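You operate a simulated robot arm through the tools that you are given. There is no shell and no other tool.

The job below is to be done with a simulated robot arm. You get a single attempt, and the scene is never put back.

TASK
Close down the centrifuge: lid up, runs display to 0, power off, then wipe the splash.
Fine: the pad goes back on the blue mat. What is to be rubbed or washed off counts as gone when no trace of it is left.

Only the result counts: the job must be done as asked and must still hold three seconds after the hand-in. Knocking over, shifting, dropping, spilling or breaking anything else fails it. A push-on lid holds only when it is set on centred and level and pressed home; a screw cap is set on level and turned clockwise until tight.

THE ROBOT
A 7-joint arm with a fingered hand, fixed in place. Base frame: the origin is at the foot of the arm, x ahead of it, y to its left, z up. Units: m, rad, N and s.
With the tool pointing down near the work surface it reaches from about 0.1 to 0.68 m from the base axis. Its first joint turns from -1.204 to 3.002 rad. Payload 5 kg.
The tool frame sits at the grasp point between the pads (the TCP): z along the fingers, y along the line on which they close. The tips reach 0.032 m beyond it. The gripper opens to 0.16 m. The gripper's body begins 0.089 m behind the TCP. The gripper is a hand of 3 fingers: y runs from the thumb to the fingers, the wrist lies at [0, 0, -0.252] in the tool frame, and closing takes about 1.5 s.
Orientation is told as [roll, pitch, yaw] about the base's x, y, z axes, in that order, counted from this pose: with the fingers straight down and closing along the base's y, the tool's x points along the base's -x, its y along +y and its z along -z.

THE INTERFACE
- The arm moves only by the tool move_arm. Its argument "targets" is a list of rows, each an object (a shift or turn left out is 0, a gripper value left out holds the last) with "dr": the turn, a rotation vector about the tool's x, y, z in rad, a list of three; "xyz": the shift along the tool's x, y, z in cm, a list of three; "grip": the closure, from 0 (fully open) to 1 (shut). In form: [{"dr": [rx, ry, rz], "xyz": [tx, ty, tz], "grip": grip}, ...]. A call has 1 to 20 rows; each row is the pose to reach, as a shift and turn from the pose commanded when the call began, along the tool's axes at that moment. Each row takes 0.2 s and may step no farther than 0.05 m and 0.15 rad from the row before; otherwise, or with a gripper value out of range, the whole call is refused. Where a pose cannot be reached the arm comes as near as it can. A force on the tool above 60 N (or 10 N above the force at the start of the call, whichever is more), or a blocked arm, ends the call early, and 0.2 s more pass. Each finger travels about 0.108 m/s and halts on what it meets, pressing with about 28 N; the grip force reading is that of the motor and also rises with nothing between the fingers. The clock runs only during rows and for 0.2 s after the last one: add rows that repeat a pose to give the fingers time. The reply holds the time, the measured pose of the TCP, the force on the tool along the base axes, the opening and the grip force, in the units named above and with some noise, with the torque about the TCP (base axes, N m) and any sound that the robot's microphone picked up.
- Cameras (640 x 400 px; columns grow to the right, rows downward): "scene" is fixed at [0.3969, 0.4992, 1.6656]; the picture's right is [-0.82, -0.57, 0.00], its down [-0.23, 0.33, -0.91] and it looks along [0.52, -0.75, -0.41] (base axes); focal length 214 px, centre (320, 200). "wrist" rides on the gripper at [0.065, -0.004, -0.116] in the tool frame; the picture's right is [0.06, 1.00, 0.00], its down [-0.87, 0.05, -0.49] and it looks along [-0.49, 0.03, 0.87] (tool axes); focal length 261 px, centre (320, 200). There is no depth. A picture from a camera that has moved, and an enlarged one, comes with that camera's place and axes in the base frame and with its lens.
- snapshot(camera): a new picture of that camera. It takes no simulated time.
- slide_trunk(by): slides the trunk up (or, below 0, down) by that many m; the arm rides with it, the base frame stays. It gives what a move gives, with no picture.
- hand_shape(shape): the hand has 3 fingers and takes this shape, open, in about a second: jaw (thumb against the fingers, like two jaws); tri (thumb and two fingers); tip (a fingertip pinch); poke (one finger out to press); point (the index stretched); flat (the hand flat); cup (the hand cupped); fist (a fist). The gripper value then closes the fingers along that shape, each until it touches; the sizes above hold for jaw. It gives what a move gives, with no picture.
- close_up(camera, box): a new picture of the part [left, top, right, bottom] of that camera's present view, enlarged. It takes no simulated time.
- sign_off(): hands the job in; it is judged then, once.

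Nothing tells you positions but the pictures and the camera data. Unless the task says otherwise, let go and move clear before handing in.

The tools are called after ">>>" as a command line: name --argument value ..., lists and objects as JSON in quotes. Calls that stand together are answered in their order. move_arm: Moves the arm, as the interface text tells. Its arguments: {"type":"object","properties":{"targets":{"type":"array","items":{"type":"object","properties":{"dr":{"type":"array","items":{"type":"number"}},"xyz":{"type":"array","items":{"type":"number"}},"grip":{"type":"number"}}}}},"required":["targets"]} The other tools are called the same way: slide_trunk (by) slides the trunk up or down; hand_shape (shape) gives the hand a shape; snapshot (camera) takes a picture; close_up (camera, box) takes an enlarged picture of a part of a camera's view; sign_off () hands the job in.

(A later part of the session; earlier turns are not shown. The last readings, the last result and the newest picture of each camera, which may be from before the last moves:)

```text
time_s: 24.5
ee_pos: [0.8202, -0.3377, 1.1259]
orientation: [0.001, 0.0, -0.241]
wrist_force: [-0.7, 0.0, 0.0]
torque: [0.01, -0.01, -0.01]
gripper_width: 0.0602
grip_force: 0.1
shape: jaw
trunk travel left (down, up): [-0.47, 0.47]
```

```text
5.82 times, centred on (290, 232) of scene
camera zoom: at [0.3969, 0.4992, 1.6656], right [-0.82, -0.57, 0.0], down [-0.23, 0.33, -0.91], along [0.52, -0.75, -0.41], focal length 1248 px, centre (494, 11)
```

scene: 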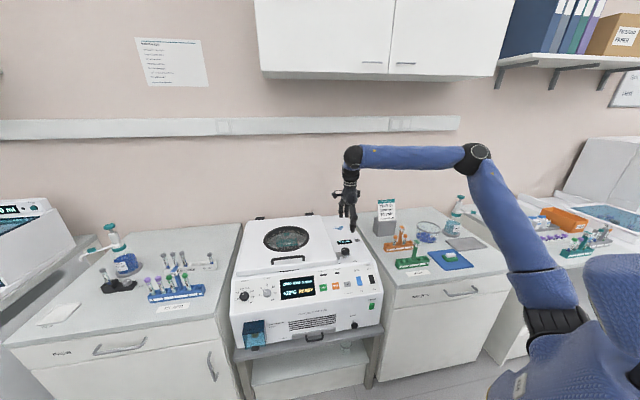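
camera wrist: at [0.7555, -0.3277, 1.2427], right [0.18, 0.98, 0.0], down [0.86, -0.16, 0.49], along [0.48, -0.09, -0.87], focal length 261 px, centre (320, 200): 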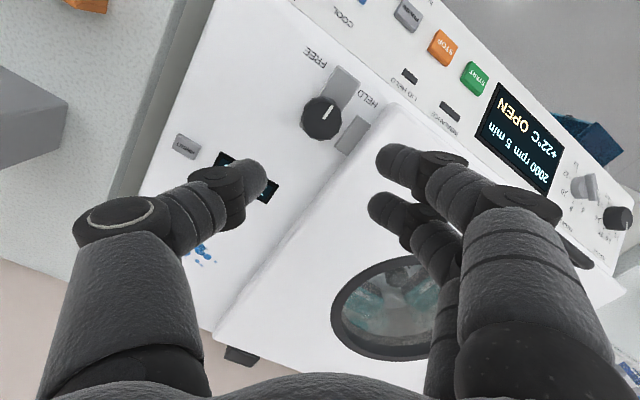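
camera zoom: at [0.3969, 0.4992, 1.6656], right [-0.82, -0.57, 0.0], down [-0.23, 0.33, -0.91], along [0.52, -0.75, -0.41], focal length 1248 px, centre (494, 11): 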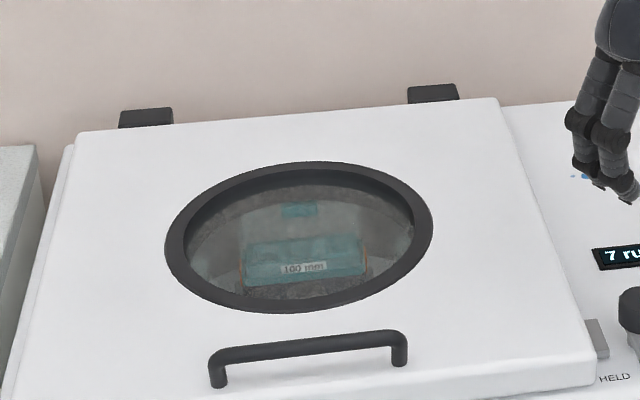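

The handle bar is about 14 cm long, centred near (0.99, -0.095) at roughly z 0.985, and runs along the bench direction. I'll move the hand above it and yaw to about +0.73 so the fingers close front-to-back around the bar.

>>> move_arm --targets '[{"xyz": [-0.4, 3.7, 0], "dr": [0, 0, -0.12]}, {"xyz": [-0.8, 7.4, 0], "dr": [0, 0, -0.24]}, {"xyz": [-1.2, 11, 0], "dr": [0, 0, -0.36]}, {"xyz": [-1.6, 14.7, 0], "dr": [0, 0, -0.48]}, {"xyz": [-2, 18.4, 0], "dr": [0, 0, -0.6]}, {"xyz": [-2.4, 22, 0], "dr": [0, 0, -0.72]}, {"xyz": [-2.8, 25.7, 0], "dr": [0, 0, -0.84]}, {"xyz": [-3.1, 29.4, 0], "dr": [0, 0, -0.97]}, {"xyz": [-3.1, 29.4, 0], "dr": [0, 0, -0.97]}]'

>>> snapshot --camera "wrist"

```text
time_s: 26.5
ee_pos: [0.9181, -0.0547, 1.1272]
orientation: [0.002, 0.0, 0.731]
wrist_force: [0.7, 0.5, 0.1]
torque: [0.03, -0.01, 0.01]
gripper_width: 0.0605
grip_force: 0.0
shape: jaw
trunk travel left (down, up): [-0.47, 0.47]
```

```text
taken
camera wrist: at [0.8719, -0.1017, 1.2437], right [-0.71, 0.7, 0.0], down [0.61, 0.62, 0.49], along [0.34, 0.35, -0.87], focal length 261 px, centre (320, 200)
```

wrist: 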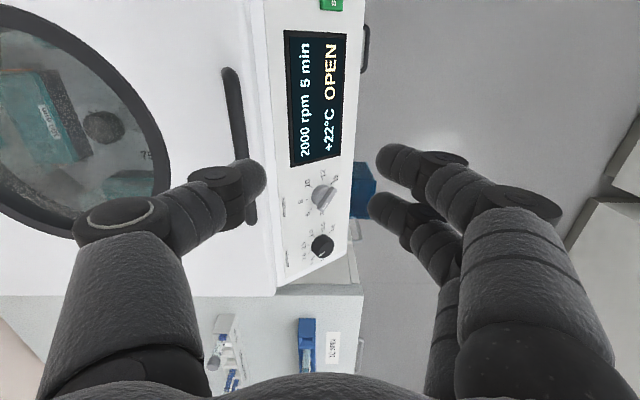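

The handle's right end measures about (0.944, -0.144, 0.987) in both views, so it's well located. I'll tilt the hand outward about 54° and go to a pre-grasp point in front of the bar.

>>> move_arm --targets '[{"xyz": [-0.3, 0, 0], "dr": [0.136, 0, 0], "grip": 0.775}, {"xyz": [-0.6, -0.1, 1], "dr": [0.272, 0, 0]}, {"xyz": [-1, -0.2, 2], "dr": [0.408, 0, 0]}, {"xyz": [-1.4, -0.3, 3.5], "dr": [0.544, 0, 0]}, {"xyz": [-1.8, -0.4, 5], "dr": [0.68, 0, 0]}, {"xyz": [-2.1, -0.5, 6.5], "dr": [0.816, 0, 0]}, {"xyz": [-2.3, -0.6, 7.45], "dr": [0.95, 0, 0]}, {"xyz": [-2.3, -0.6, 7.45], "dr": [0.95, 0, 0]}]'

>>> snapshot --camera "wrist"

>>> close_up --camera "scene" --box '[240, 190, 340, 280]'

```text
time_s: 28.3
ee_pos: [0.9393, -0.0458, 1.0503]
orientation: [-0.949, -0.001, 0.731]
wrist_force: [0.3, 0.1, 0.1]
torque: [0.0, -0.01, -0.01]
gripper_width: 0.0362
grip_force: 0.1
shape: jaw
trunk travel left (down, up): [-0.47, 0.47]
```

```text
taken
camera wrist: at [0.8277, -0.0211, 1.1212], right [-0.43, 0.39, -0.81], down [0.36, 0.9, 0.24], along [0.83, -0.19, -0.53], focal length 261 px, centre (320, 200)
```

wrist: 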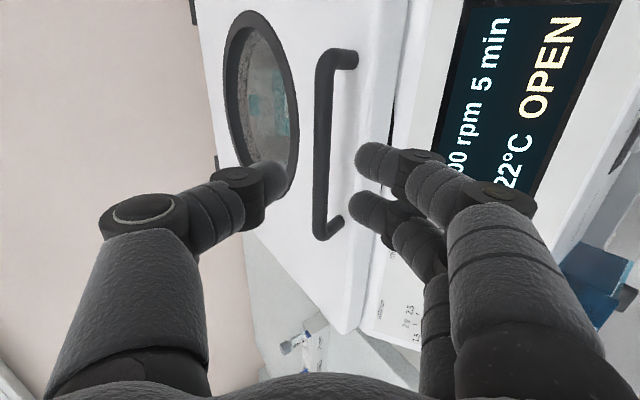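

```text
4.44 times, centred on (290, 235) of scene
camera zoom: at [0.3969, 0.4992, 1.6656], right [-0.82, -0.57, 0.0], down [-0.23, 0.33, -0.91], along [0.52, -0.75, -0.41], focal length 953 px, centre (453, 44)
```

zoom: 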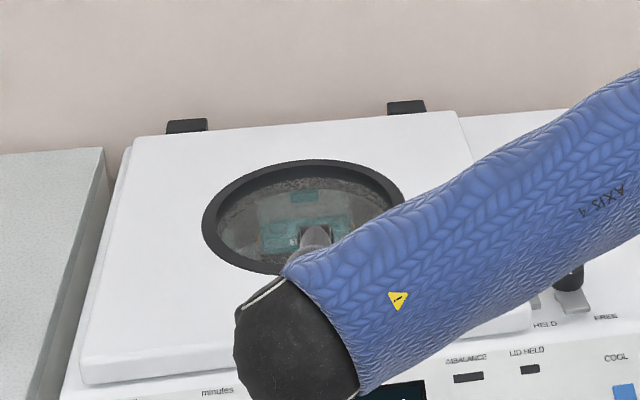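

The bar sits centred between thumb and fingers. I'll bias slightly so the lower fingers pass close under it, then advance in two stages.

>>> move_arm --targets '[{"xyz": [0, -0.6, 1]}, {"xyz": [0, -0.6, 3]}, {"xyz": [0, -0.6, 5]}, {"xyz": [0, -0.6, 5]}]'

>>> snapshot --camera "wrist"

```text
time_s: 29.3
ee_pos: [0.9668, -0.0781, 1.0273]
orientation: [-0.949, 0.0, 0.729]
wrist_force: [0.7, 0.0, -0.8]
torque: [-0.01, 0.01, 0.01]
gripper_width: 0.0363
grip_force: 0.0
shape: jaw
trunk travel left (down, up): [-0.47, 0.47]
```

```text
taken
camera wrist: at [0.8565, -0.0531, 1.098], right [-0.43, 0.39, -0.81], down [0.36, 0.9, 0.24], along [0.83, -0.19, -0.53], focal length 261 px, centre (320, 200)
```

wrist: 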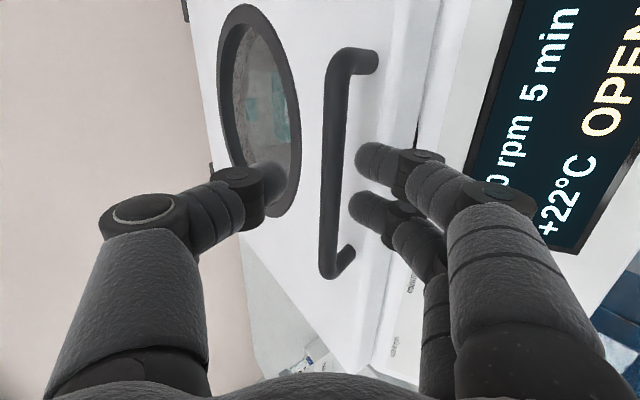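

>>> move_arm --targets '[{"xyz": [0, 0, 1.5]}, {"xyz": [0, 0, 3]}, {"xyz": [0, 0, 4.2]}, {"xyz": [0, 0, 4.2]}]'

>>> snapshot --camera "wrist"

```text
time_s: 30.3
ee_pos: [0.9872, -0.1017, 1.0059]
orientation: [-0.953, -0.004, 0.73]
wrist_force: [-10.4, 12.9, 22.5]
torque: [0.88, 0.65, 0.04]
gripper_width: 0.0346
grip_force: 0.2
shape: jaw
trunk travel left (down, up): [-0.47, 0.47]
```

```text
taken
camera wrist: at [0.877, -0.0776, 1.077], right [-0.43, 0.39, -0.81], down [0.36, 0.9, 0.24], along [0.83, -0.19, -0.53], focal length 261 px, centre (320, 200)
```

wrist: 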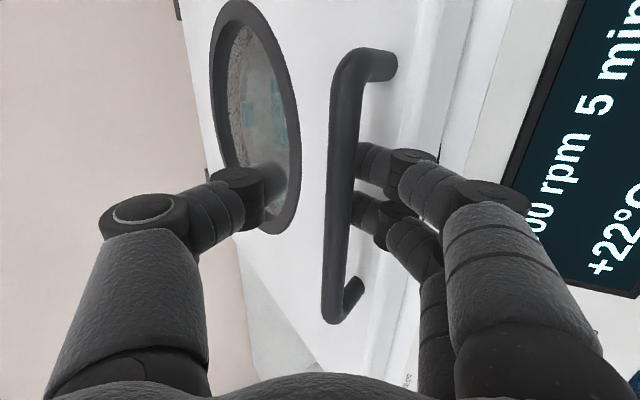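

The lower fingers are under the bar but touching the lid. I'll back off slightly, narrow the grip, then nudge further in and close.

>>> move_arm --targets '[{"xyz": [0, -0.3, -0.4]}, {"xyz": [0, -0.2, -0.4], "grip": 0.85}, {"xyz": [0, 0.2, -0.4], "grip": 0.85}, {"xyz": [0, 0.2, 0]}, {"xyz": [0, 0.2, 0.5]}, {"xyz": [0, 0.2, 0.5]}]'

>>> snapshot --camera "wrist"

```text
time_s: 31.6
ee_pos: [0.9887, -0.0986, 1.0043]
orientation: [-0.951, -0.004, 0.736]
wrist_force: [-22.1, 20.1, 25.6]
torque: [1.25, 1.09, 0.25]
gripper_width: 0.0248
grip_force: 0.0
shape: jaw
trunk travel left (down, up): [-0.47, 0.47]
stopped in row 6: the force on the tool passed its limit at 63 N (the readings are from after the stop); the commanded pose is now the measured one
```

```text
taken
camera wrist: at [0.8777, -0.0764, 1.0748], right [-0.43, 0.39, -0.81], down [0.35, 0.9, 0.25], along [0.83, -0.18, -0.53], focal length 261 px, centre (320, 200)
```

wrist: 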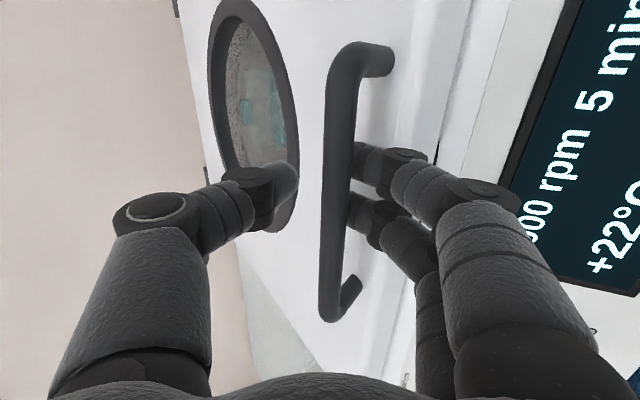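

>>> move_arm --targets '[{"xyz": [0, 0, -0.3]}, {"xyz": [0, 0, -0.3], "grip": 1.0}, {"xyz": [0, 0, -0.3], "grip": 1.0}, {"xyz": [0, 0, -0.3], "grip": 1.0}]'

>>> snapshot --camera "wrist"

```text
time_s: 32.6
ee_pos: [0.9901, -0.1038, 0.9992]
orientation: [-0.95, -0.001, 0.733]
wrist_force: [1.4, -3.2, 10.3]
torque: [-0.03, 0.07, 0.03]
gripper_width: 0.0
grip_force: 27.9
shape: jaw
trunk travel left (down, up): [-0.47, 0.47]
```

```text
taken
camera wrist: at [0.8796, -0.0799, 1.0708], right [-0.43, 0.39, -0.81], down [0.36, 0.9, 0.24], along [0.83, -0.19, -0.53], focal length 261 px, centre (320, 200)
```

wrist: 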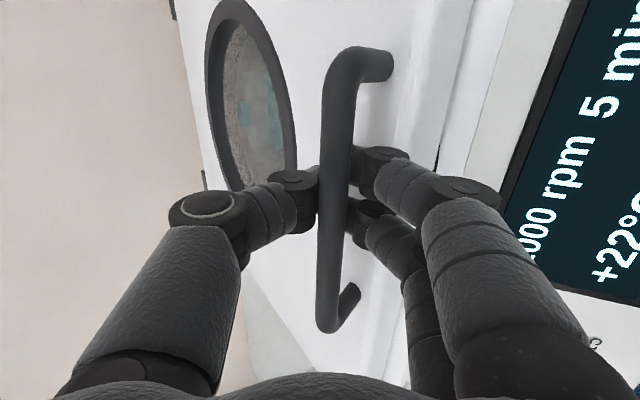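

The fingers have closed around and under the bar, caging it. I'll lift along the hinge arc slowly, starting with 5°.

>>> move_arm --targets '[{"xyz": [0, -1, -0.5]}, {"xyz": [0, -2, -1.05]}, {"xyz": [0, -3, -1.6]}, {"xyz": [0, -3.9, -2.1]}, {"xyz": [0, -3.9, -2.1]}]'

>>> snapshot --camera "wrist"

>>> snapshot --camera "scene"

```text
time_s: 33.8
ee_pos: [0.9961, -0.1066, 1.0429]
orientation: [-0.949, -0.003, 0.731]
wrist_force: [0.8, -0.6, -2.5]
torque: [-0.02, -0.07, 0.03]
gripper_width: 0.0
grip_force: 28.2
shape: jaw
trunk travel left (down, up): [-0.47, 0.47]
```

```text
taken
camera wrist: at [0.8856, -0.0827, 1.1137], right [-0.43, 0.39, -0.81], down [0.36, 0.9, 0.24], along [0.83, -0.18, -0.53], focal length 261 px, centre (320, 200)
```

wrist: 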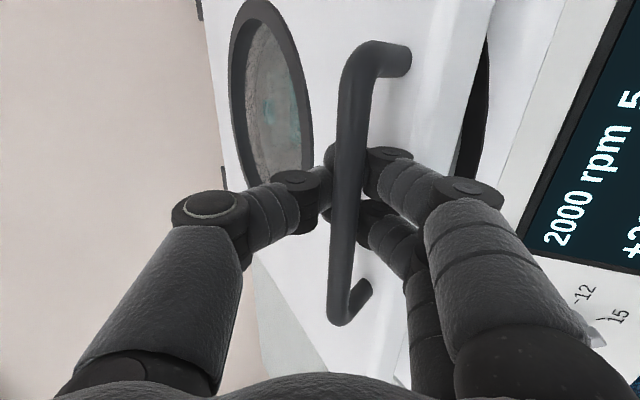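

```text
taken
```

scene: 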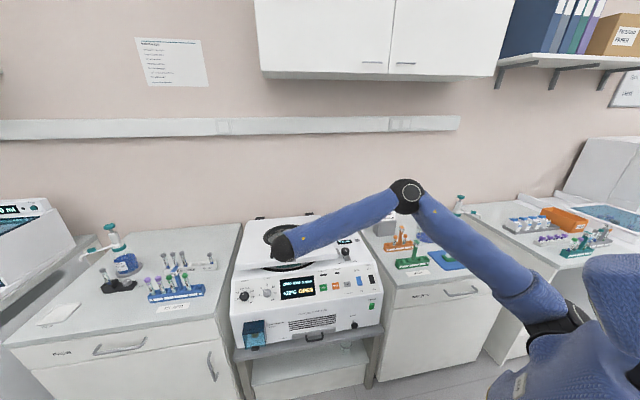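

The lid follows easily with only a couple of newtons of load. I'll continue to about 20° while easing the hand's tilt.

>>> move_arm --targets '[{"xyz": [0, -2.05, -0.9], "dr": [-0.03, 0, 0]}, {"xyz": [0, -4.14, -1.77], "dr": [-0.06, 0, 0]}, {"xyz": [0, -6.25, -2.5], "dr": [-0.09, 0, 0]}, {"xyz": [0, -8.38, -3.15], "dr": [-0.12, 0, 0]}, {"xyz": [0, -10.55, -3.7], "dr": [-0.15, 0, 0]}, {"xyz": [0, -12.74, -4.2], "dr": [-0.18, 0, 0]}, {"xyz": [0, -12.74, -4.2], "dr": [-0.18, 0, 0]}]'

>>> snapshot --camera "wrist"

>>> snapshot --camera "scene"

```text
time_s: 35.4
ee_pos: [1.0226, -0.1384, 1.171]
orientation: [-0.767, 0.0, 0.733]
wrist_force: [8.4, -3.7, -5.3]
torque: [-0.03, -0.11, 0.02]
gripper_width: 0.0
grip_force: 27.9
shape: jaw
trunk travel left (down, up): [-0.47, 0.47]
```

```text
taken
camera wrist: at [0.9217, -0.1242, 1.257], right [-0.53, 0.49, -0.69], down [0.39, 0.86, 0.32], along [0.75, -0.11, -0.65], focal length 261 px, centre (320, 200)
```

wrist: 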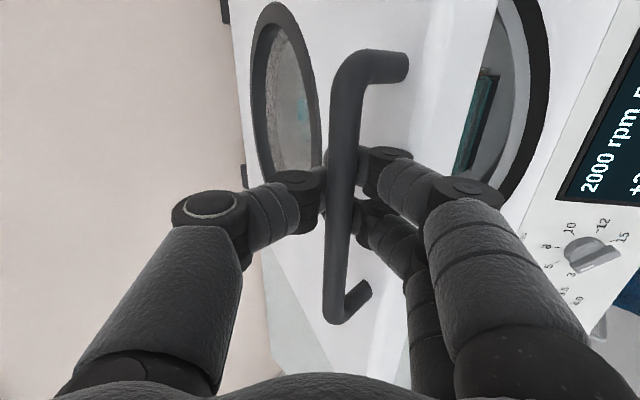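

```text
taken
```

scene: 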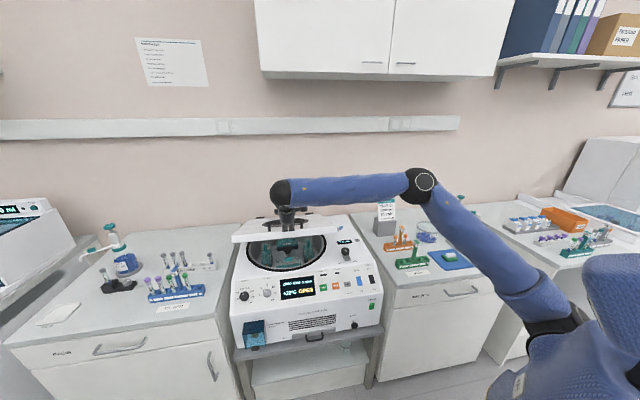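

>>> move_arm --targets '[{"xyz": [0, -2.1, -0.7], "dr": [-0.03, 0, 0]}, {"xyz": [0, -4.22, -1.35], "dr": [-0.06, 0, 0]}, {"xyz": [0, -6.4, -1.9], "dr": [-0.09, 0, 0]}, {"xyz": [0, -8.58, -2.42], "dr": [-0.12, 0, 0]}, {"xyz": [0, -10.8, -2.8], "dr": [-0.15, 0, 0]}, {"xyz": [0, -12.95, -3.06], "dr": [-0.18, 0, 0]}, {"xyz": [0, -12.95, -3.06], "dr": [-0.18, 0, 0]}]'

>>> snapshot --camera "wrist"

>>> close_up --camera "scene" --box '[220, 140, 460, 300]'

```text
time_s: 37.0
ee_pos: [1.0511, -0.1957, 1.264]
orientation: [-0.597, -0.012, 0.741]
wrist_force: [17.5, 4.1, -9.1]
torque: [0.01, -0.15, -0.06]
gripper_width: 0.0
grip_force: 28.4
shape: jaw
out of reach, approached as far as the arm can: row 5, 6, 7
trunk travel left (down, up): [-0.47, 0.47]
```

```text
taken
camera wrist: at [0.9605, -0.1952, 1.3615], right [-0.6, 0.57, -0.56], down [0.42, 0.82, 0.39], along [0.68, 0.0, -0.73], focal length 261 px, centre (320, 200)
```

wrist: 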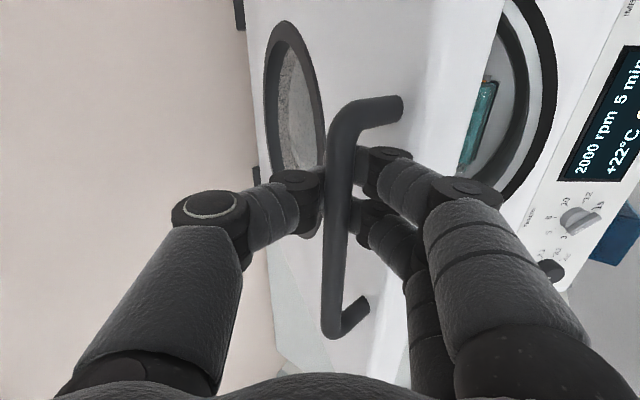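

```text
2.50 times, centred on (340, 220) of scene
camera zoom: at [0.3969, 0.4992, 1.6656], right [-0.82, -0.57, 0.0], down [-0.23, 0.33, -0.91], along [0.52, -0.75, -0.41], focal length 536 px, centre (270, 150)
```

zoom: 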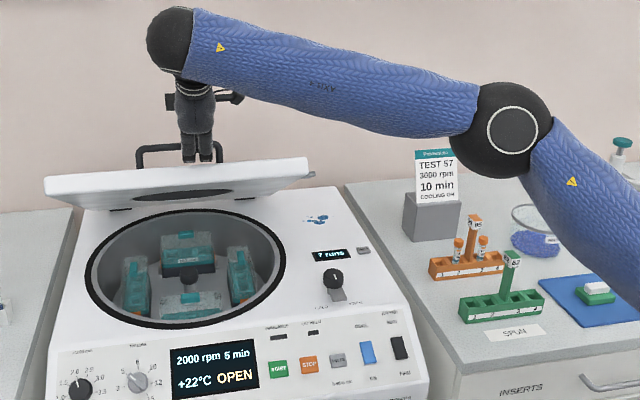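

The lid is about 30° up and the arm is near its reach limit at this trunk height. I'll reverse a few degrees to see from the force whether the lid holds by itself or falls.

>>> move_arm --targets '[{"xyz": [0, 1, 0.3]}, {"xyz": [0, 2, 0.6]}, {"xyz": [0, 3, 0.9]}, {"xyz": [0, 3, 0.9]}]'

>>> snapshot --camera "wrist"

>>> close_up --camera "scene" --box '[220, 140, 460, 300]'

```text
time_s: 38.0
ee_pos: [1.0378, -0.1826, 1.239]
orientation: [-0.585, 0.001, 0.731]
wrist_force: [12.8, -1.8, -8.1]
torque: [-0.09, -0.15, -0.01]
gripper_width: 0.0
grip_force: 28.2
shape: jaw
trunk travel left (down, up): [-0.47, 0.47]
```

```text
taken
camera wrist: at [0.948, -0.1815, 1.3384], right [-0.6, 0.58, -0.55], down [0.43, 0.82, 0.38], along [0.67, -0.01, -0.74], focal length 261 px, centre (320, 200)
```

wrist: 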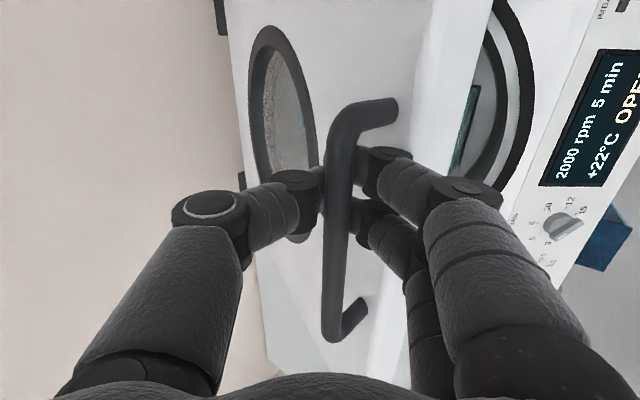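

```text
2.50 times, centred on (340, 220) of scene
camera zoom: at [0.3969, 0.4992, 1.6656], right [-0.82, -0.57, 0.0], down [-0.23, 0.33, -0.91], along [0.52, -0.75, -0.41], focal length 536 px, centre (270, 150)
```

zoom: 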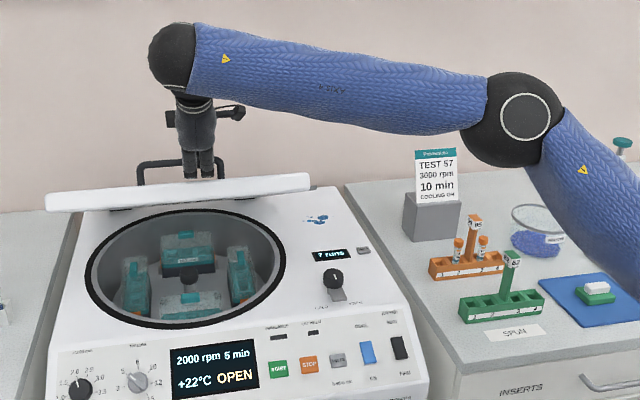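

The lid follows the hand down, so it doesn't hold at mid-angles, and it must be carried nearly upright, which needs pushing from below or a higher shoulder. I'll lower it closed gently for now and look for a gap under its front edge.

>>> move_arm --targets '[{"xyz": [-0.1, 3, 1.4], "dr": [0.04, 0, 0]}, {"xyz": [-0.3, 5.93, 2.79], "dr": [0.08, 0, 0]}, {"xyz": [-0.5, 7.9, 4.05], "dr": [0.12, 0, 0]}, {"xyz": [-0.7, 9.88, 5.33], "dr": [0.16, 0, 0]}, {"xyz": [-0.9, 11.75, 6.7], "dr": [0.2, 0, 0]}, {"xyz": [-1.1, 13.64, 8.12], "dr": [0.24, 0, 0]}, {"xyz": [-1.3, 15.4, 9.7], "dr": [0.28, 0, 0]}, {"xyz": [-1.5, 17.19, 11.29], "dr": [0.32, 0, 0]}, {"xyz": [-1.6, 18.8, 13], "dr": [0.35, 0, 0]}, {"xyz": [-1.7, 20.3, 14.6], "dr": [0.365, 0, 0]}, {"xyz": [-1.7, 20.3, 14.6], "dr": [0.365, 0, 0]}]'

>>> snapshot --camera "wrist"

>>> close_up --camera "scene" --box '[220, 180, 400, 300]'

```text
time_s: 40.4
ee_pos: [0.9888, -0.1035, 1.0077]
orientation: [-0.953, 0.0, 0.735]
wrist_force: [2.5, -2.5, -3.0]
torque: [-0.05, -0.07, 0.07]
gripper_width: 0.0001
grip_force: 27.4
shape: jaw
trunk travel left (down, up): [-0.47, 0.47]
```

```text
taken
camera wrist: at [0.8795, -0.0794, 1.0792], right [-0.43, 0.39, -0.81], down [0.36, 0.9, 0.24], along [0.83, -0.19, -0.53], focal length 261 px, centre (320, 200)
```

wrist: 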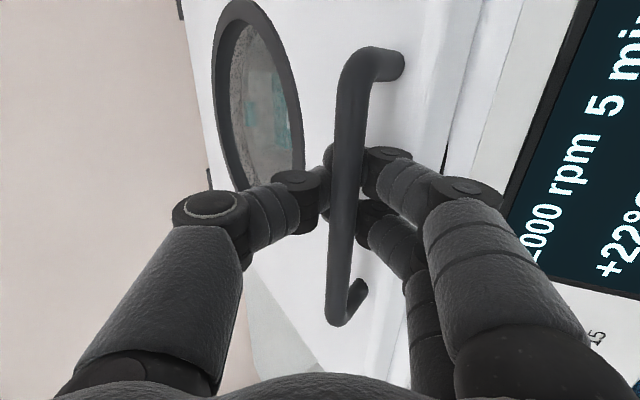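

```text
3.33 times, centred on (310, 240) of scene
camera zoom: at [0.3969, 0.4992, 1.6656], right [-0.82, -0.57, 0.0], down [-0.23, 0.33, -0.91], along [0.52, -0.75, -0.41], focal length 715 px, centre (353, 67)
```

zoom: 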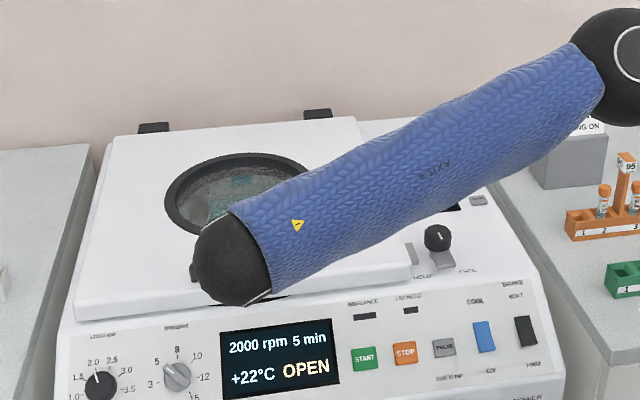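

>>> move_arm --targets '[{"xyz": [0, 0.5, 0.4]}, {"xyz": [0, 0.5, 0.4], "grip": 0.85}, {"xyz": [0, 0.2, 0], "grip": 0.83}, {"xyz": [0, 0, -1], "grip": 0.83}, {"xyz": [0, 0, -3], "grip": 0.8}, {"xyz": [0, 0, -6]}, {"xyz": [0, 0, -10]}, {"xyz": [0, 0, -10]}]'

>>> snapshot --camera "wrist"

```text
time_s: 42.2
ee_pos: [0.9359, -0.0442, 1.0644]
orientation: [-0.954, 0.001, 0.733]
wrist_force: [-0.6, 0.9, -0.1]
torque: [0.01, -0.01, 0.01]
gripper_width: 0.0322
grip_force: 0.1
shape: jaw
trunk travel left (down, up): [-0.47, 0.47]
```

```text
taken
camera wrist: at [0.8249, -0.0198, 1.1351], right [-0.43, 0.39, -0.81], down [0.36, 0.9, 0.24], along [0.83, -0.19, -0.53], focal length 261 px, centre (320, 200)
```

wrist: 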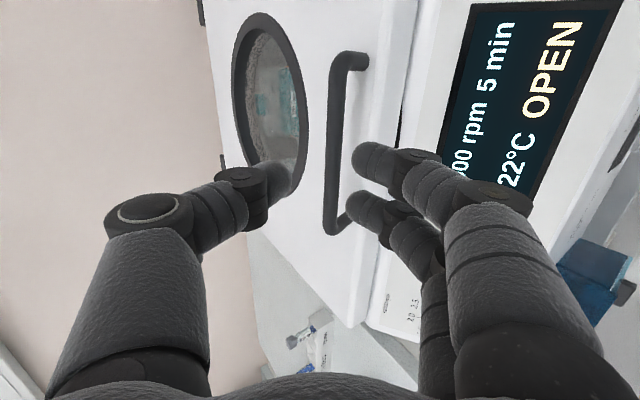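

>>> move_arm --targets '[{"xyz": [0, 2, -1.7], "dr": [0.1, 0, 0]}, {"xyz": [0, 5, -1.76], "dr": [0.22, 0, 0]}, {"xyz": [0, 8.5, -1.76], "dr": [0.34, 0, 0]}, {"xyz": [0, 12, -1.76], "dr": [0.46, 0, 0]}, {"xyz": [0, 14.7, -1.76], "dr": [0.55, 0, 0]}, {"xyz": [0, 14.7, -1.76], "dr": [0.55, 0, 0]}]'

>>> snapshot --camera "wrist"

>>> snapshot --camera "scene"

```text
time_s: 43.8
ee_pos: [0.8786, -0.0551, 0.9955]
orientation: [-1.315, -0.032, 0.762]
wrist_force: [0.1, 0.1, -0.6]
torque: [0.0, 0.02, 0.02]
gripper_width: 0.032
grip_force: 0.1
shape: jaw
out of reach, approached as far as the arm can: row 3, 4, 5, 6
trunk travel left (down, up): [-0.47, 0.47]
stopped in row 6: the arm was blocked; the commanded pose is now the measured one
```

```text
taken
camera wrist: at [0.7541, -0.0212, 1.0274], right [-0.2, 0.16, -0.97], down [0.29, 0.95, 0.1], along [0.94, -0.26, -0.23], focal length 261 px, centre (320, 200)
```

wrist: 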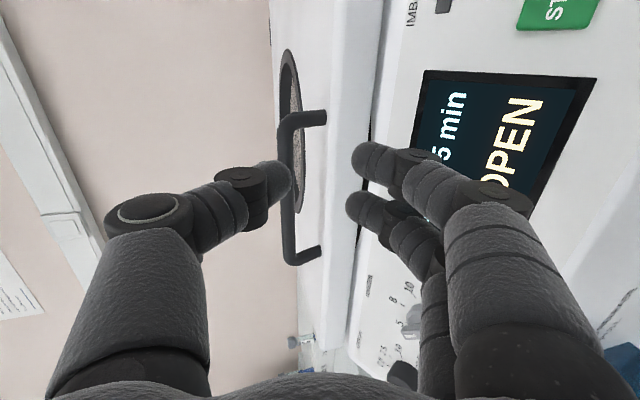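

```text
taken
```

scene: 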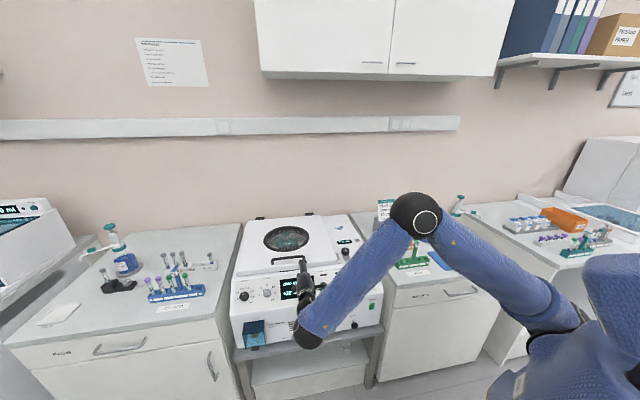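

>>> close_up --camera "wrist" --box '[270, 0, 430, 140]'

>>> close_up --camera "wrist" --box '[270, 190, 430, 390]'

```text
2.86 times, centred on (350, 70) of wrist
camera zoom: at [0.7541, -0.0212, 1.0274], right [-0.2, 0.16, -0.97], down [0.29, 0.95, 0.1], along [0.94, -0.26, -0.23], focal length 745 px, centre (234, 571)
```

zoom: 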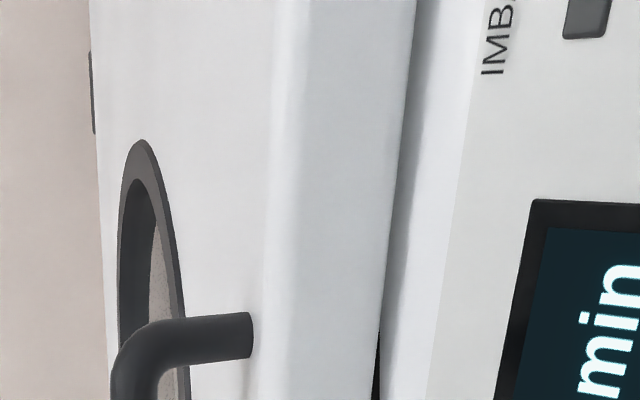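

```text
2.00 times, centred on (350, 290) of wrist
camera zoom: at [0.7541, -0.0212, 1.0274], right [-0.2, 0.16, -0.97], down [0.29, 0.95, 0.1], along [0.94, -0.26, -0.23], focal length 521 px, centre (260, 20)
```

zoom: 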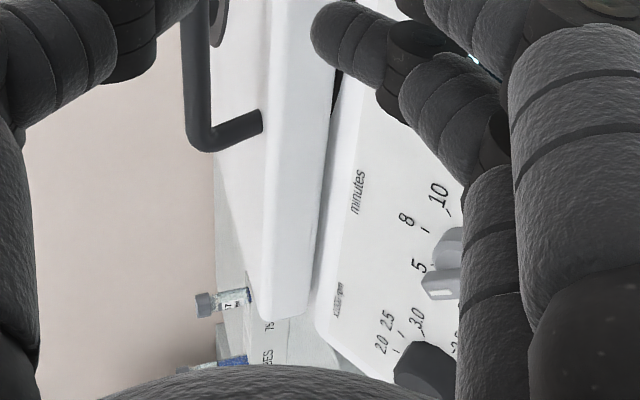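

The gap under the lid edge is only millimetres, so the handle is the only way to lift it. A higher shoulder will let me carry the handle much further round the arc, so I'll raise the trunk and regrasp.

>>> slide_trunk --by 0.4

>>> move_arm --targets '[{"dr": [-0.12, 0, 0]}, {"dr": [-0.24, 0, 0]}, {"dr": [-0.36, 0, 0]}, {"dr": [-0.36, 0, 0]}]'

>>> snapshot --camera "scene"

```text
time_s: 47.6
ee_pos: [0.8793, -0.055, 1.3975]
orientation: [-1.317, -0.031, 0.762]
wrist_force: [-0.2, -0.5, -0.2]
torque: [0.0, -0.02, 0.01]
gripper_width: 0.032
grip_force: 0.1
shape: jaw
trunk travel left (down, up): [-0.87, 0.07]
```

```text
time_s: 48.6
ee_pos: [0.8787, -0.0504, 1.3981]
orientation: [-0.961, -0.03, 0.768]
wrist_force: [-0.6, 0.1, -0.1]
torque: [0.01, -0.01, -0.03]
gripper_width: 0.0319
grip_force: 0.1
shape: jaw
trunk travel left (down, up): [-0.87, 0.07]
```

```text
taken
```

scene: 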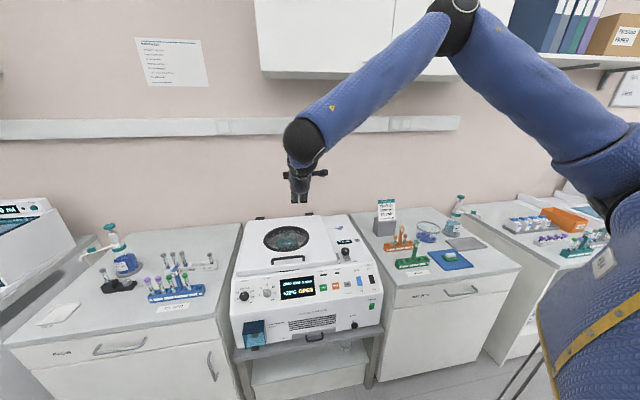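

Before regrasping, I'll check in free air that the 60° lid pose for the hand is reachable from this trunk height.

>>> move_arm --targets '[{"xyz": [-0.5, -2.8, 3.4], "dr": [-0.05, 0, 0]}, {"xyz": [-1, -5.5, 6.8], "dr": [-0.1, 0, 0]}, {"xyz": [-1.6, -8.3, 10.3], "dr": [-0.15, 0, 0]}, {"xyz": [-2.1, -11, 13.7], "dr": [-0.2, 0, 0]}, {"xyz": [-2.6, -13.8, 17.1], "dr": [-0.25, 0, 0]}, {"xyz": [-3.1, -16.5, 20.5], "dr": [-0.3, 0, 0]}, {"xyz": [-3.7, -19.3, 23.9], "dr": [-0.35, 0, 0]}, {"xyz": [-4.2, -22, 27.4], "dr": [-0.4, 0, 0]}, {"xyz": [-4.7, -24.8, 30.8], "dr": [-0.44, 0, 0]}, {"xyz": [-4.7, -24.8, 30.8], "dr": [-0.44, 0, 0]}]'

>>> snapshot --camera "scene"

```text
time_s: 50.8
ee_pos: [1.1636, -0.3116, 1.4261]
orientation: [-0.52, -0.033, 0.765]
wrist_force: [-0.4, -0.5, -0.2]
torque: [0.1, 0.0, 0.06]
gripper_width: 0.0318
grip_force: 0.0
shape: jaw
out of reach, approached as far as the arm can: row 9, 10
trunk travel left (down, up): [-0.87, 0.07]
```

```text
taken
```

scene: 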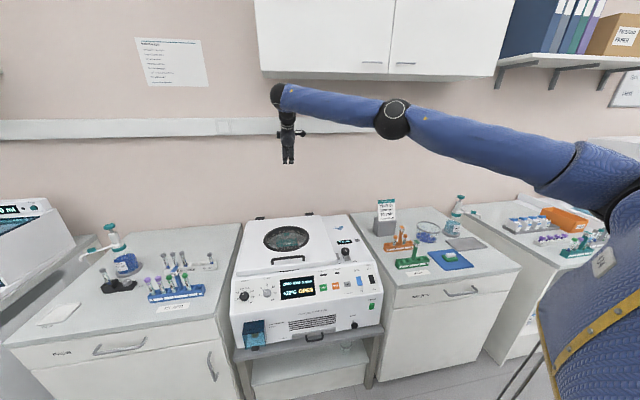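

The 60° pose is reachable. I'll go back in front of the handle and regrasp it at the pose that worked before.

>>> move_arm --targets '[{"xyz": [-0.1, 4.6, 0.2], "dr": [0.05, 0.005, 0.001]}, {"xyz": [-0.3, 9.3, 0.5], "dr": [0.1, 0.01, 0.003]}, {"xyz": [-0.4, 13.9, 0.7], "dr": [0.15, 0.015, 0.004]}, {"xyz": [-0.5, 18.6, 0.9], "dr": [0.2, 0.02, 0.005]}, {"xyz": [-0.7, 23.2, 1.2], "dr": [0.25, 0.025, 0.006]}, {"xyz": [-0.8, 27.9, 1.4], "dr": [0.3, 0.03, 0.008]}, {"xyz": [-0.9, 32.5, 1.6], "dr": [0.35, 0.035, 0.009]}, {"xyz": [-1.1, 37.2, 1.9], "dr": [0.4, 0.04, 0.01]}, {"xyz": [-1.2, 41.8, 2.1], "dr": [0.43, 0.0445, 0.0114]}, {"xyz": [-1.2, 41.8, 2.1], "dr": [0.43, 0.0445, 0.0114]}]'

```text
time_s: 53.0
ee_pos: [0.9354, -0.0418, 1.1956]
orientation: [-0.949, -0.005, 0.727]
wrist_force: [-0.3, 0.4, 0.1]
torque: [0.01, 0.0, -0.01]
gripper_width: 0.0322
grip_force: 0.1
shape: jaw
trunk travel left (down, up): [-0.87, 0.07]
```

>>> move_arm --targets '[{"xyz": [0, 3.5, 2.5], "dr": [0, 0.005, 0]}, {"xyz": [0, 7, 5], "dr": [0, 0.005, 0]}, {"xyz": [0, 9, 6.4], "dr": [0, 0.005, 0]}, {"xyz": [0, 10.6, 7.6], "dr": [0, 0.005, 0]}, {"xyz": [0, 10.6, 7.6], "dr": [0, 0.005, 0]}]'

>>> snapshot --camera "wrist"

```text
time_s: 54.2
ee_pos: [0.9332, -0.039, 1.0702]
orientation: [-0.95, -0.001, 0.723]
wrist_force: [-0.4, -0.6, -1.1]
torque: [0.02, -0.01, 0.04]
gripper_width: 0.0318
grip_force: 0.0
shape: jaw
trunk travel left (down, up): [-0.87, 0.07]
```

```text
taken
camera wrist: at [0.8215, -0.015, 1.1405], right [-0.43, 0.39, -0.81], down [0.37, 0.9, 0.24], along [0.83, -0.19, -0.53], focal length 261 px, centre (320, 200)
```

wrist: 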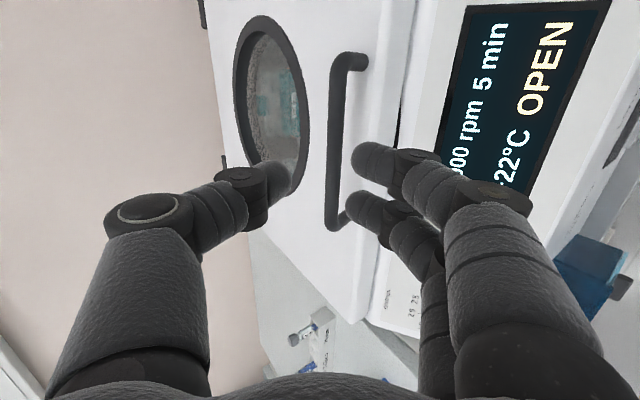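

>>> move_arm --targets '[{"xyz": [0, 0.3, 3.5]}, {"xyz": [0, 0.3, 6.5]}, {"xyz": [0, 0.3, 8.5]}, {"xyz": [0, 0.3, 9.8]}, {"xyz": [0, 0.3, 9.8]}]'

>>> snapshot --camera "wrist"

```text
time_s: 55.4
ee_pos: [0.983, -0.0967, 1.0109]
orientation: [-0.951, -0.002, 0.724]
wrist_force: [-0.1, -0.1, 0.8]
torque: [-0.01, 0.01, -0.02]
gripper_width: 0.0321
grip_force: 0.0
shape: jaw
trunk travel left (down, up): [-0.87, 0.07]
```

```text
taken
camera wrist: at [0.8735, -0.0713, 1.0811], right [-0.43, 0.39, -0.81], down [0.37, 0.9, 0.24], along [0.83, -0.19, -0.53], focal length 261 px, centre (320, 200)
```

wrist: 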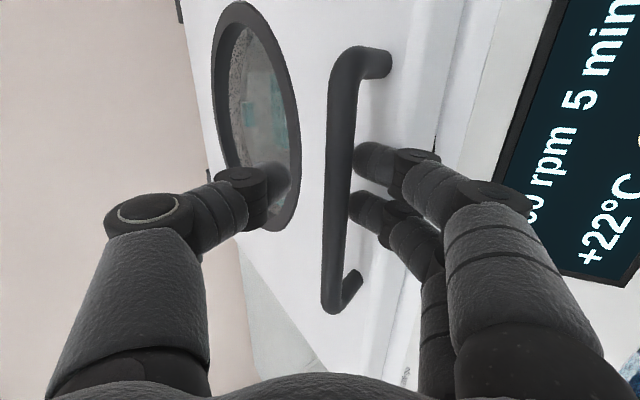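

>>> move_arm --targets '[{"xyz": [0, 0, 0.8]}, {"xyz": [0, 0.2, 1.0], "grip": 0.9}, {"xyz": [0, 0.3, 1.2], "grip": 1.0}, {"xyz": [0, 0.3, 1.2], "grip": 1.0}, {"xyz": [0, 0.3, 1.2], "grip": 1.0}]'

>>> snapshot --camera "wrist"

```text
time_s: 56.6
ee_pos: [0.9888, -0.1039, 0.9998]
orientation: [-0.949, -0.002, 0.722]
wrist_force: [-0.2, -0.3, 1.7]
torque: [0.0, -0.03, -0.02]
gripper_width: 0.0001
grip_force: 27.9
shape: jaw
trunk travel left (down, up): [-0.87, 0.07]
```

```text
taken
camera wrist: at [0.8786, -0.0779, 1.0699], right [-0.43, 0.39, -0.81], down [0.37, 0.9, 0.24], along [0.83, -0.19, -0.53], focal length 261 px, centre (320, 200)
```

wrist: 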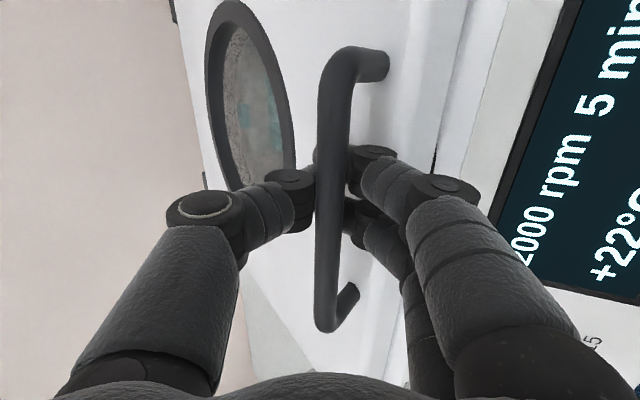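

Same caged grip. Now I'll lift along the arc with refined geometry, first to 30°.

>>> move_arm --targets '[{"xyz": [0, -1.9, -1.05], "dr": [-0.019, 0, 0]}, {"xyz": [0, -3.87, -2.0], "dr": [-0.038, 0, 0]}, {"xyz": [0, -5.87, -2.88], "dr": [-0.057, 0, 0]}, {"xyz": [0, -7.91, -3.67], "dr": [-0.077, 0, 0]}, {"xyz": [0, -9.97, -4.37], "dr": [-0.094, 0, 0]}, {"xyz": [0, -12.06, -4.98], "dr": [-0.11, 0, 0]}, {"xyz": [0, -14.2, -5.5], "dr": [-0.125, 0, 0]}, {"xyz": [0, -16.33, -5.93], "dr": [-0.14, 0, 0]}, {"xyz": [0, -18.5, -6.25], "dr": [-0.157, 0, 0]}, {"xyz": [0, -20.65, -6.5], "dr": [-0.175, 0, 0]}, {"xyz": [0, -22.83, -6.65], "dr": [-0.192, 0, 0]}, {"xyz": [0, -25.02, -6.7], "dr": [-0.21, 0, 0]}, {"xyz": [0, -25.02, -6.7], "dr": [-0.21, 0, 0]}]'

>>> snapshot --camera "wrist"

>>> close_up --camera "scene" --box '[220, 90, 460, 300]'

```text
time_s: 59.4
ee_pos: [1.0523, -0.1722, 1.2417]
orientation: [-0.74, 0.0, 0.724]
wrist_force: [0.3, 0.1, 0.1]
torque: [0.01, -0.04, -0.02]
gripper_width: 0.0
grip_force: 28.0
shape: jaw
trunk travel left (down, up): [-0.87, 0.07]
```

```text
taken
camera wrist: at [0.9531, -0.1595, 1.3302], right [-0.53, 0.51, -0.67], down [0.41, 0.85, 0.33], along [0.74, -0.1, -0.66], focal length 261 px, centre (320, 200)
```

wrist: 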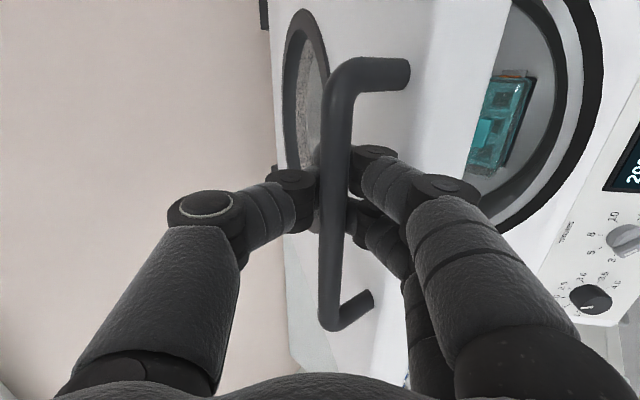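

```text
1.90 times, centred on (340, 195) of scene
camera zoom: at [0.3969, 0.4992, 1.6656], right [-0.82, -0.57, 0.0], down [-0.23, 0.33, -0.91], along [0.52, -0.75, -0.41], focal length 408 px, centre (282, 210)
```

zoom: 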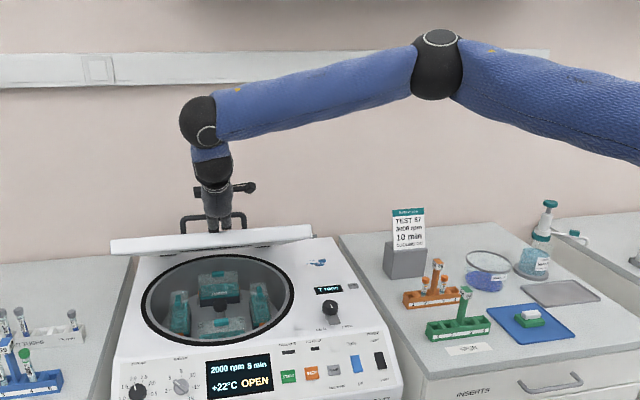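

There's almost no load on the hand at 30° now. I'll carry on toward 60°.

>>> move_arm --targets '[{"xyz": [0, -2.15, -0.4], "dr": [-0.018, 0, 0]}, {"xyz": [0, -4.3, -0.73], "dr": [-0.035, 0, 0]}, {"xyz": [0, -6.5, -0.95], "dr": [-0.052, 0, 0]}, {"xyz": [0, -8.66, -1.09], "dr": [-0.07, 0, 0]}, {"xyz": [0, -10.85, -1.12], "dr": [-0.088, 0, 0]}, {"xyz": [0, -13.02, -1.08], "dr": [-0.105, 0, 0]}, {"xyz": [0, -15.2, -0.92], "dr": [-0.123, 0, 0]}, {"xyz": [0, -17.37, -0.67], "dr": [-0.14, 0, 0]}, {"xyz": [0, -17.37, -0.67], "dr": [-0.14, 0, 0]}]'

>>> snapshot --camera "wrist"

>>> close_up --camera "scene" --box '[220, 90, 460, 300]'

```text
time_s: 61.4
ee_pos: [1.1356, -0.2624, 1.3615]
orientation: [-0.599, 0.001, 0.724]
wrist_force: [19.5, 13.6, -11.5]
torque: [1.05, -0.03, -0.38]
gripper_width: 0.0001
grip_force: 28.1
shape: jaw
trunk travel left (down, up): [-0.87, 0.07]
```

```text
taken
camera wrist: at [1.0456, -0.2603, 1.4597], right [-0.59, 0.58, -0.56], down [0.44, 0.82, 0.38], along [0.68, -0.02, -0.74], focal length 261 px, centre (320, 200)
```

wrist: 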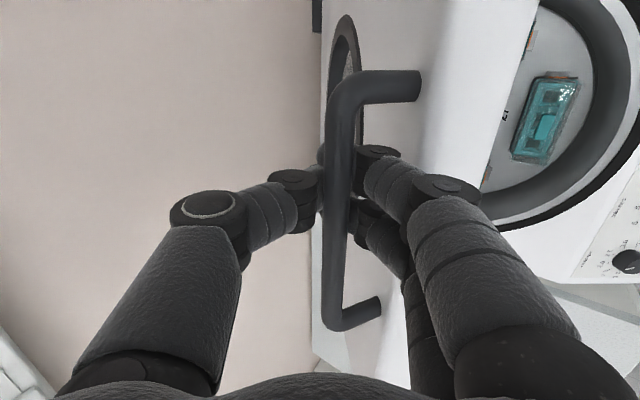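

```text
1.90 times, centred on (340, 195) of scene
camera zoom: at [0.3969, 0.4992, 1.6656], right [-0.82, -0.57, 0.0], down [-0.23, 0.33, -0.91], along [0.52, -0.75, -0.41], focal length 408 px, centre (282, 210)
```

zoom: 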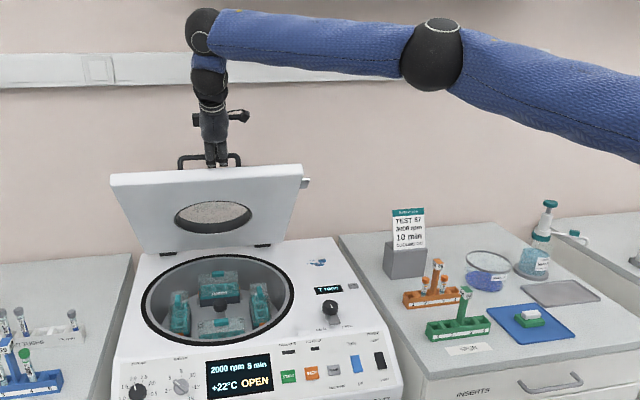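

>>> move_arm --targets '[{"xyz": [-0.4, -1, 0]}, {"xyz": [-0.4, -2.2, 0.35], "dr": [-0.018, 0, 0]}, {"xyz": [-0.4, -4.3, 0.8], "dr": [-0.035, 0, 0]}, {"xyz": [-0.4, -4.3, 0.8], "dr": [-0.035, 0, 0]}]'

>>> snapshot --camera "wrist"

>>> close_up --camera "scene" --box '[240, 120, 360, 240]'

```text
time_s: 62.4
ee_pos: [1.1623, -0.2909, 1.382]
orientation: [-0.565, -0.004, 0.727]
wrist_force: [11.2, 14.6, 4.1]
torque: [1.19, 0.17, -0.61]
gripper_width: 0.0
grip_force: 27.4
shape: jaw
trunk travel left (down, up): [-0.87, 0.07]
```

```text
taken
camera wrist: at [1.0735, -0.2911, 1.4821], right [-0.6, 0.59, -0.53], down [0.44, 0.81, 0.39], along [0.66, 0.0, -0.75], focal length 261 px, centre (320, 200)
```

wrist: 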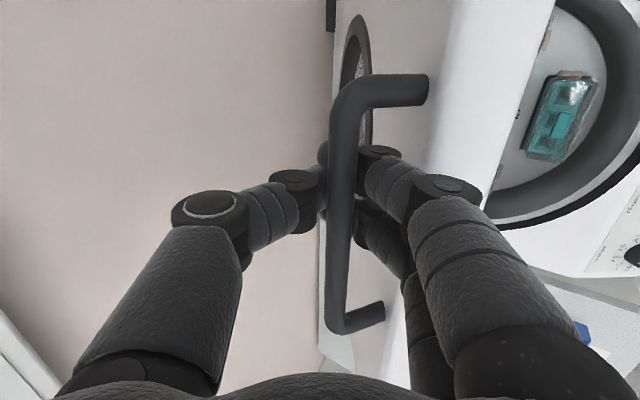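

```text
3.33 times, centred on (300, 180) of scene
camera zoom: at [0.3969, 0.4992, 1.6656], right [-0.82, -0.57, 0.0], down [-0.23, 0.33, -0.91], along [0.52, -0.75, -0.41], focal length 715 px, centre (387, 267)
```

zoom: 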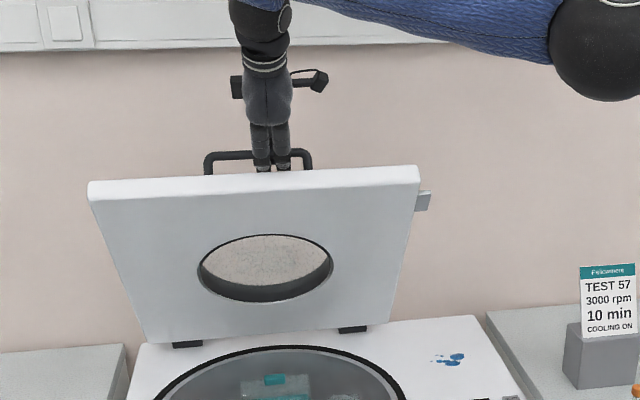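

>>> move_arm --targets '[{"xyz": [-0.4, -2.2, 0.1], "dr": [-0.018, 0, 0]}, {"xyz": [-0.4, -4.35, 0.4], "dr": [-0.035, 0, 0]}, {"xyz": [-0.4, -6.5, 0.9], "dr": [-0.05, 0, 0]}, {"xyz": [-0.4, -6.5, 0.9], "dr": [-0.05, 0, 0]}]'

>>> close_up --camera "scene" --box '[240, 120, 360, 240]'

```text
time_s: 63.4
ee_pos: [1.1606, -0.3189, 1.3915]
orientation: [-0.511, -0.001, 0.729]
wrist_force: [29.2, 23.1, -11.0]
torque: [0.78, -0.32, -0.85]
gripper_width: 0.0
grip_force: 27.7
shape: jaw
out of reach, approached as far as the arm can: row 1, 2, 3, 4
trunk travel left (down, up): [-0.87, 0.07]
```

```text
3.33 times, centred on (300, 180) of scene
camera zoom: at [0.3969, 0.4992, 1.6656], right [-0.82, -0.57, 0.0], down [-0.23, 0.33, -0.91], along [0.52, -0.75, -0.41], focal length 715 px, centre (387, 267)
```

zoom: 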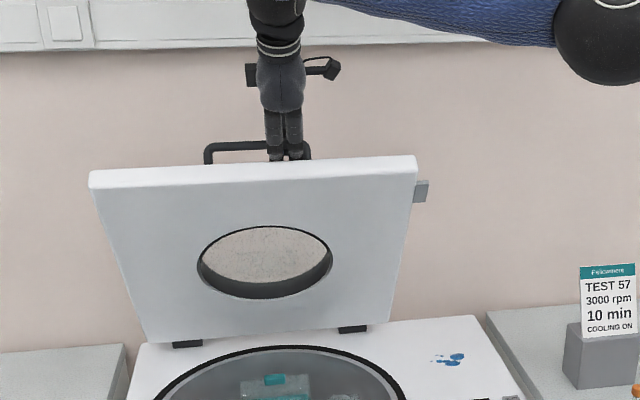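

The lid is near 58° and the arm is at its limit. I'll ease back along the arc by a couple of cm to see whether the lid stays.

>>> move_arm --targets '[{"xyz": [-0.8, 0.7, 0]}, {"xyz": [-1.5, 1.4, 0]}, {"xyz": [-1.5, 2.0, 0]}, {"xyz": [-1.5, 2.0, 0]}]'

>>> close_up --camera "scene" --box '[240, 120, 360, 240]'

>>> snapshot --camera "wrist"

```text
time_s: 64.4
ee_pos: [1.1519, -0.3068, 1.3838]
orientation: [-0.514, -0.001, 0.72]
wrist_force: [-8.2, -16.4, -11.7]
torque: [-0.11, 0.04, 0.16]
gripper_width: 0.0001
grip_force: 27.4
shape: jaw
trunk travel left (down, up): [-0.87, 0.07]
```

```text
3.33 times, centred on (300, 180) of scene
camera zoom: at [0.3969, 0.4992, 1.6656], right [-0.82, -0.57, 0.0], down [-0.23, 0.33, -0.91], along [0.52, -0.75, -0.41], focal length 715 px, centre (387, 267)
```

zoom: 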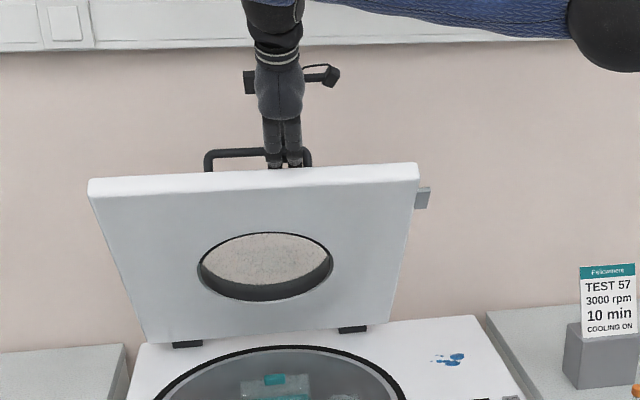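

```text
taken
camera wrist: at [1.0675, -0.3102, 1.4865], right [-0.62, 0.61, -0.49], down [0.46, 0.79, 0.4], along [0.63, 0.02, -0.77], focal length 261 px, centre (320, 200)
```

wrist: 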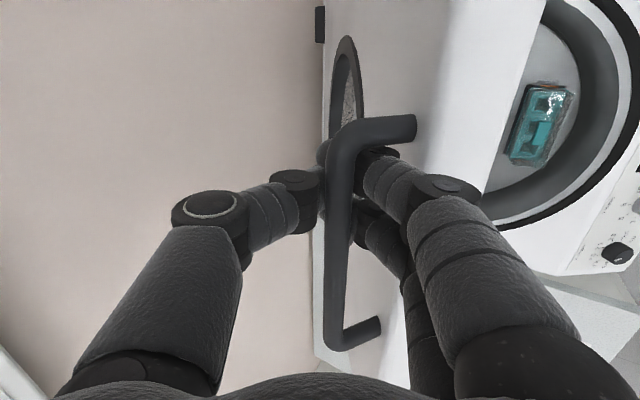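

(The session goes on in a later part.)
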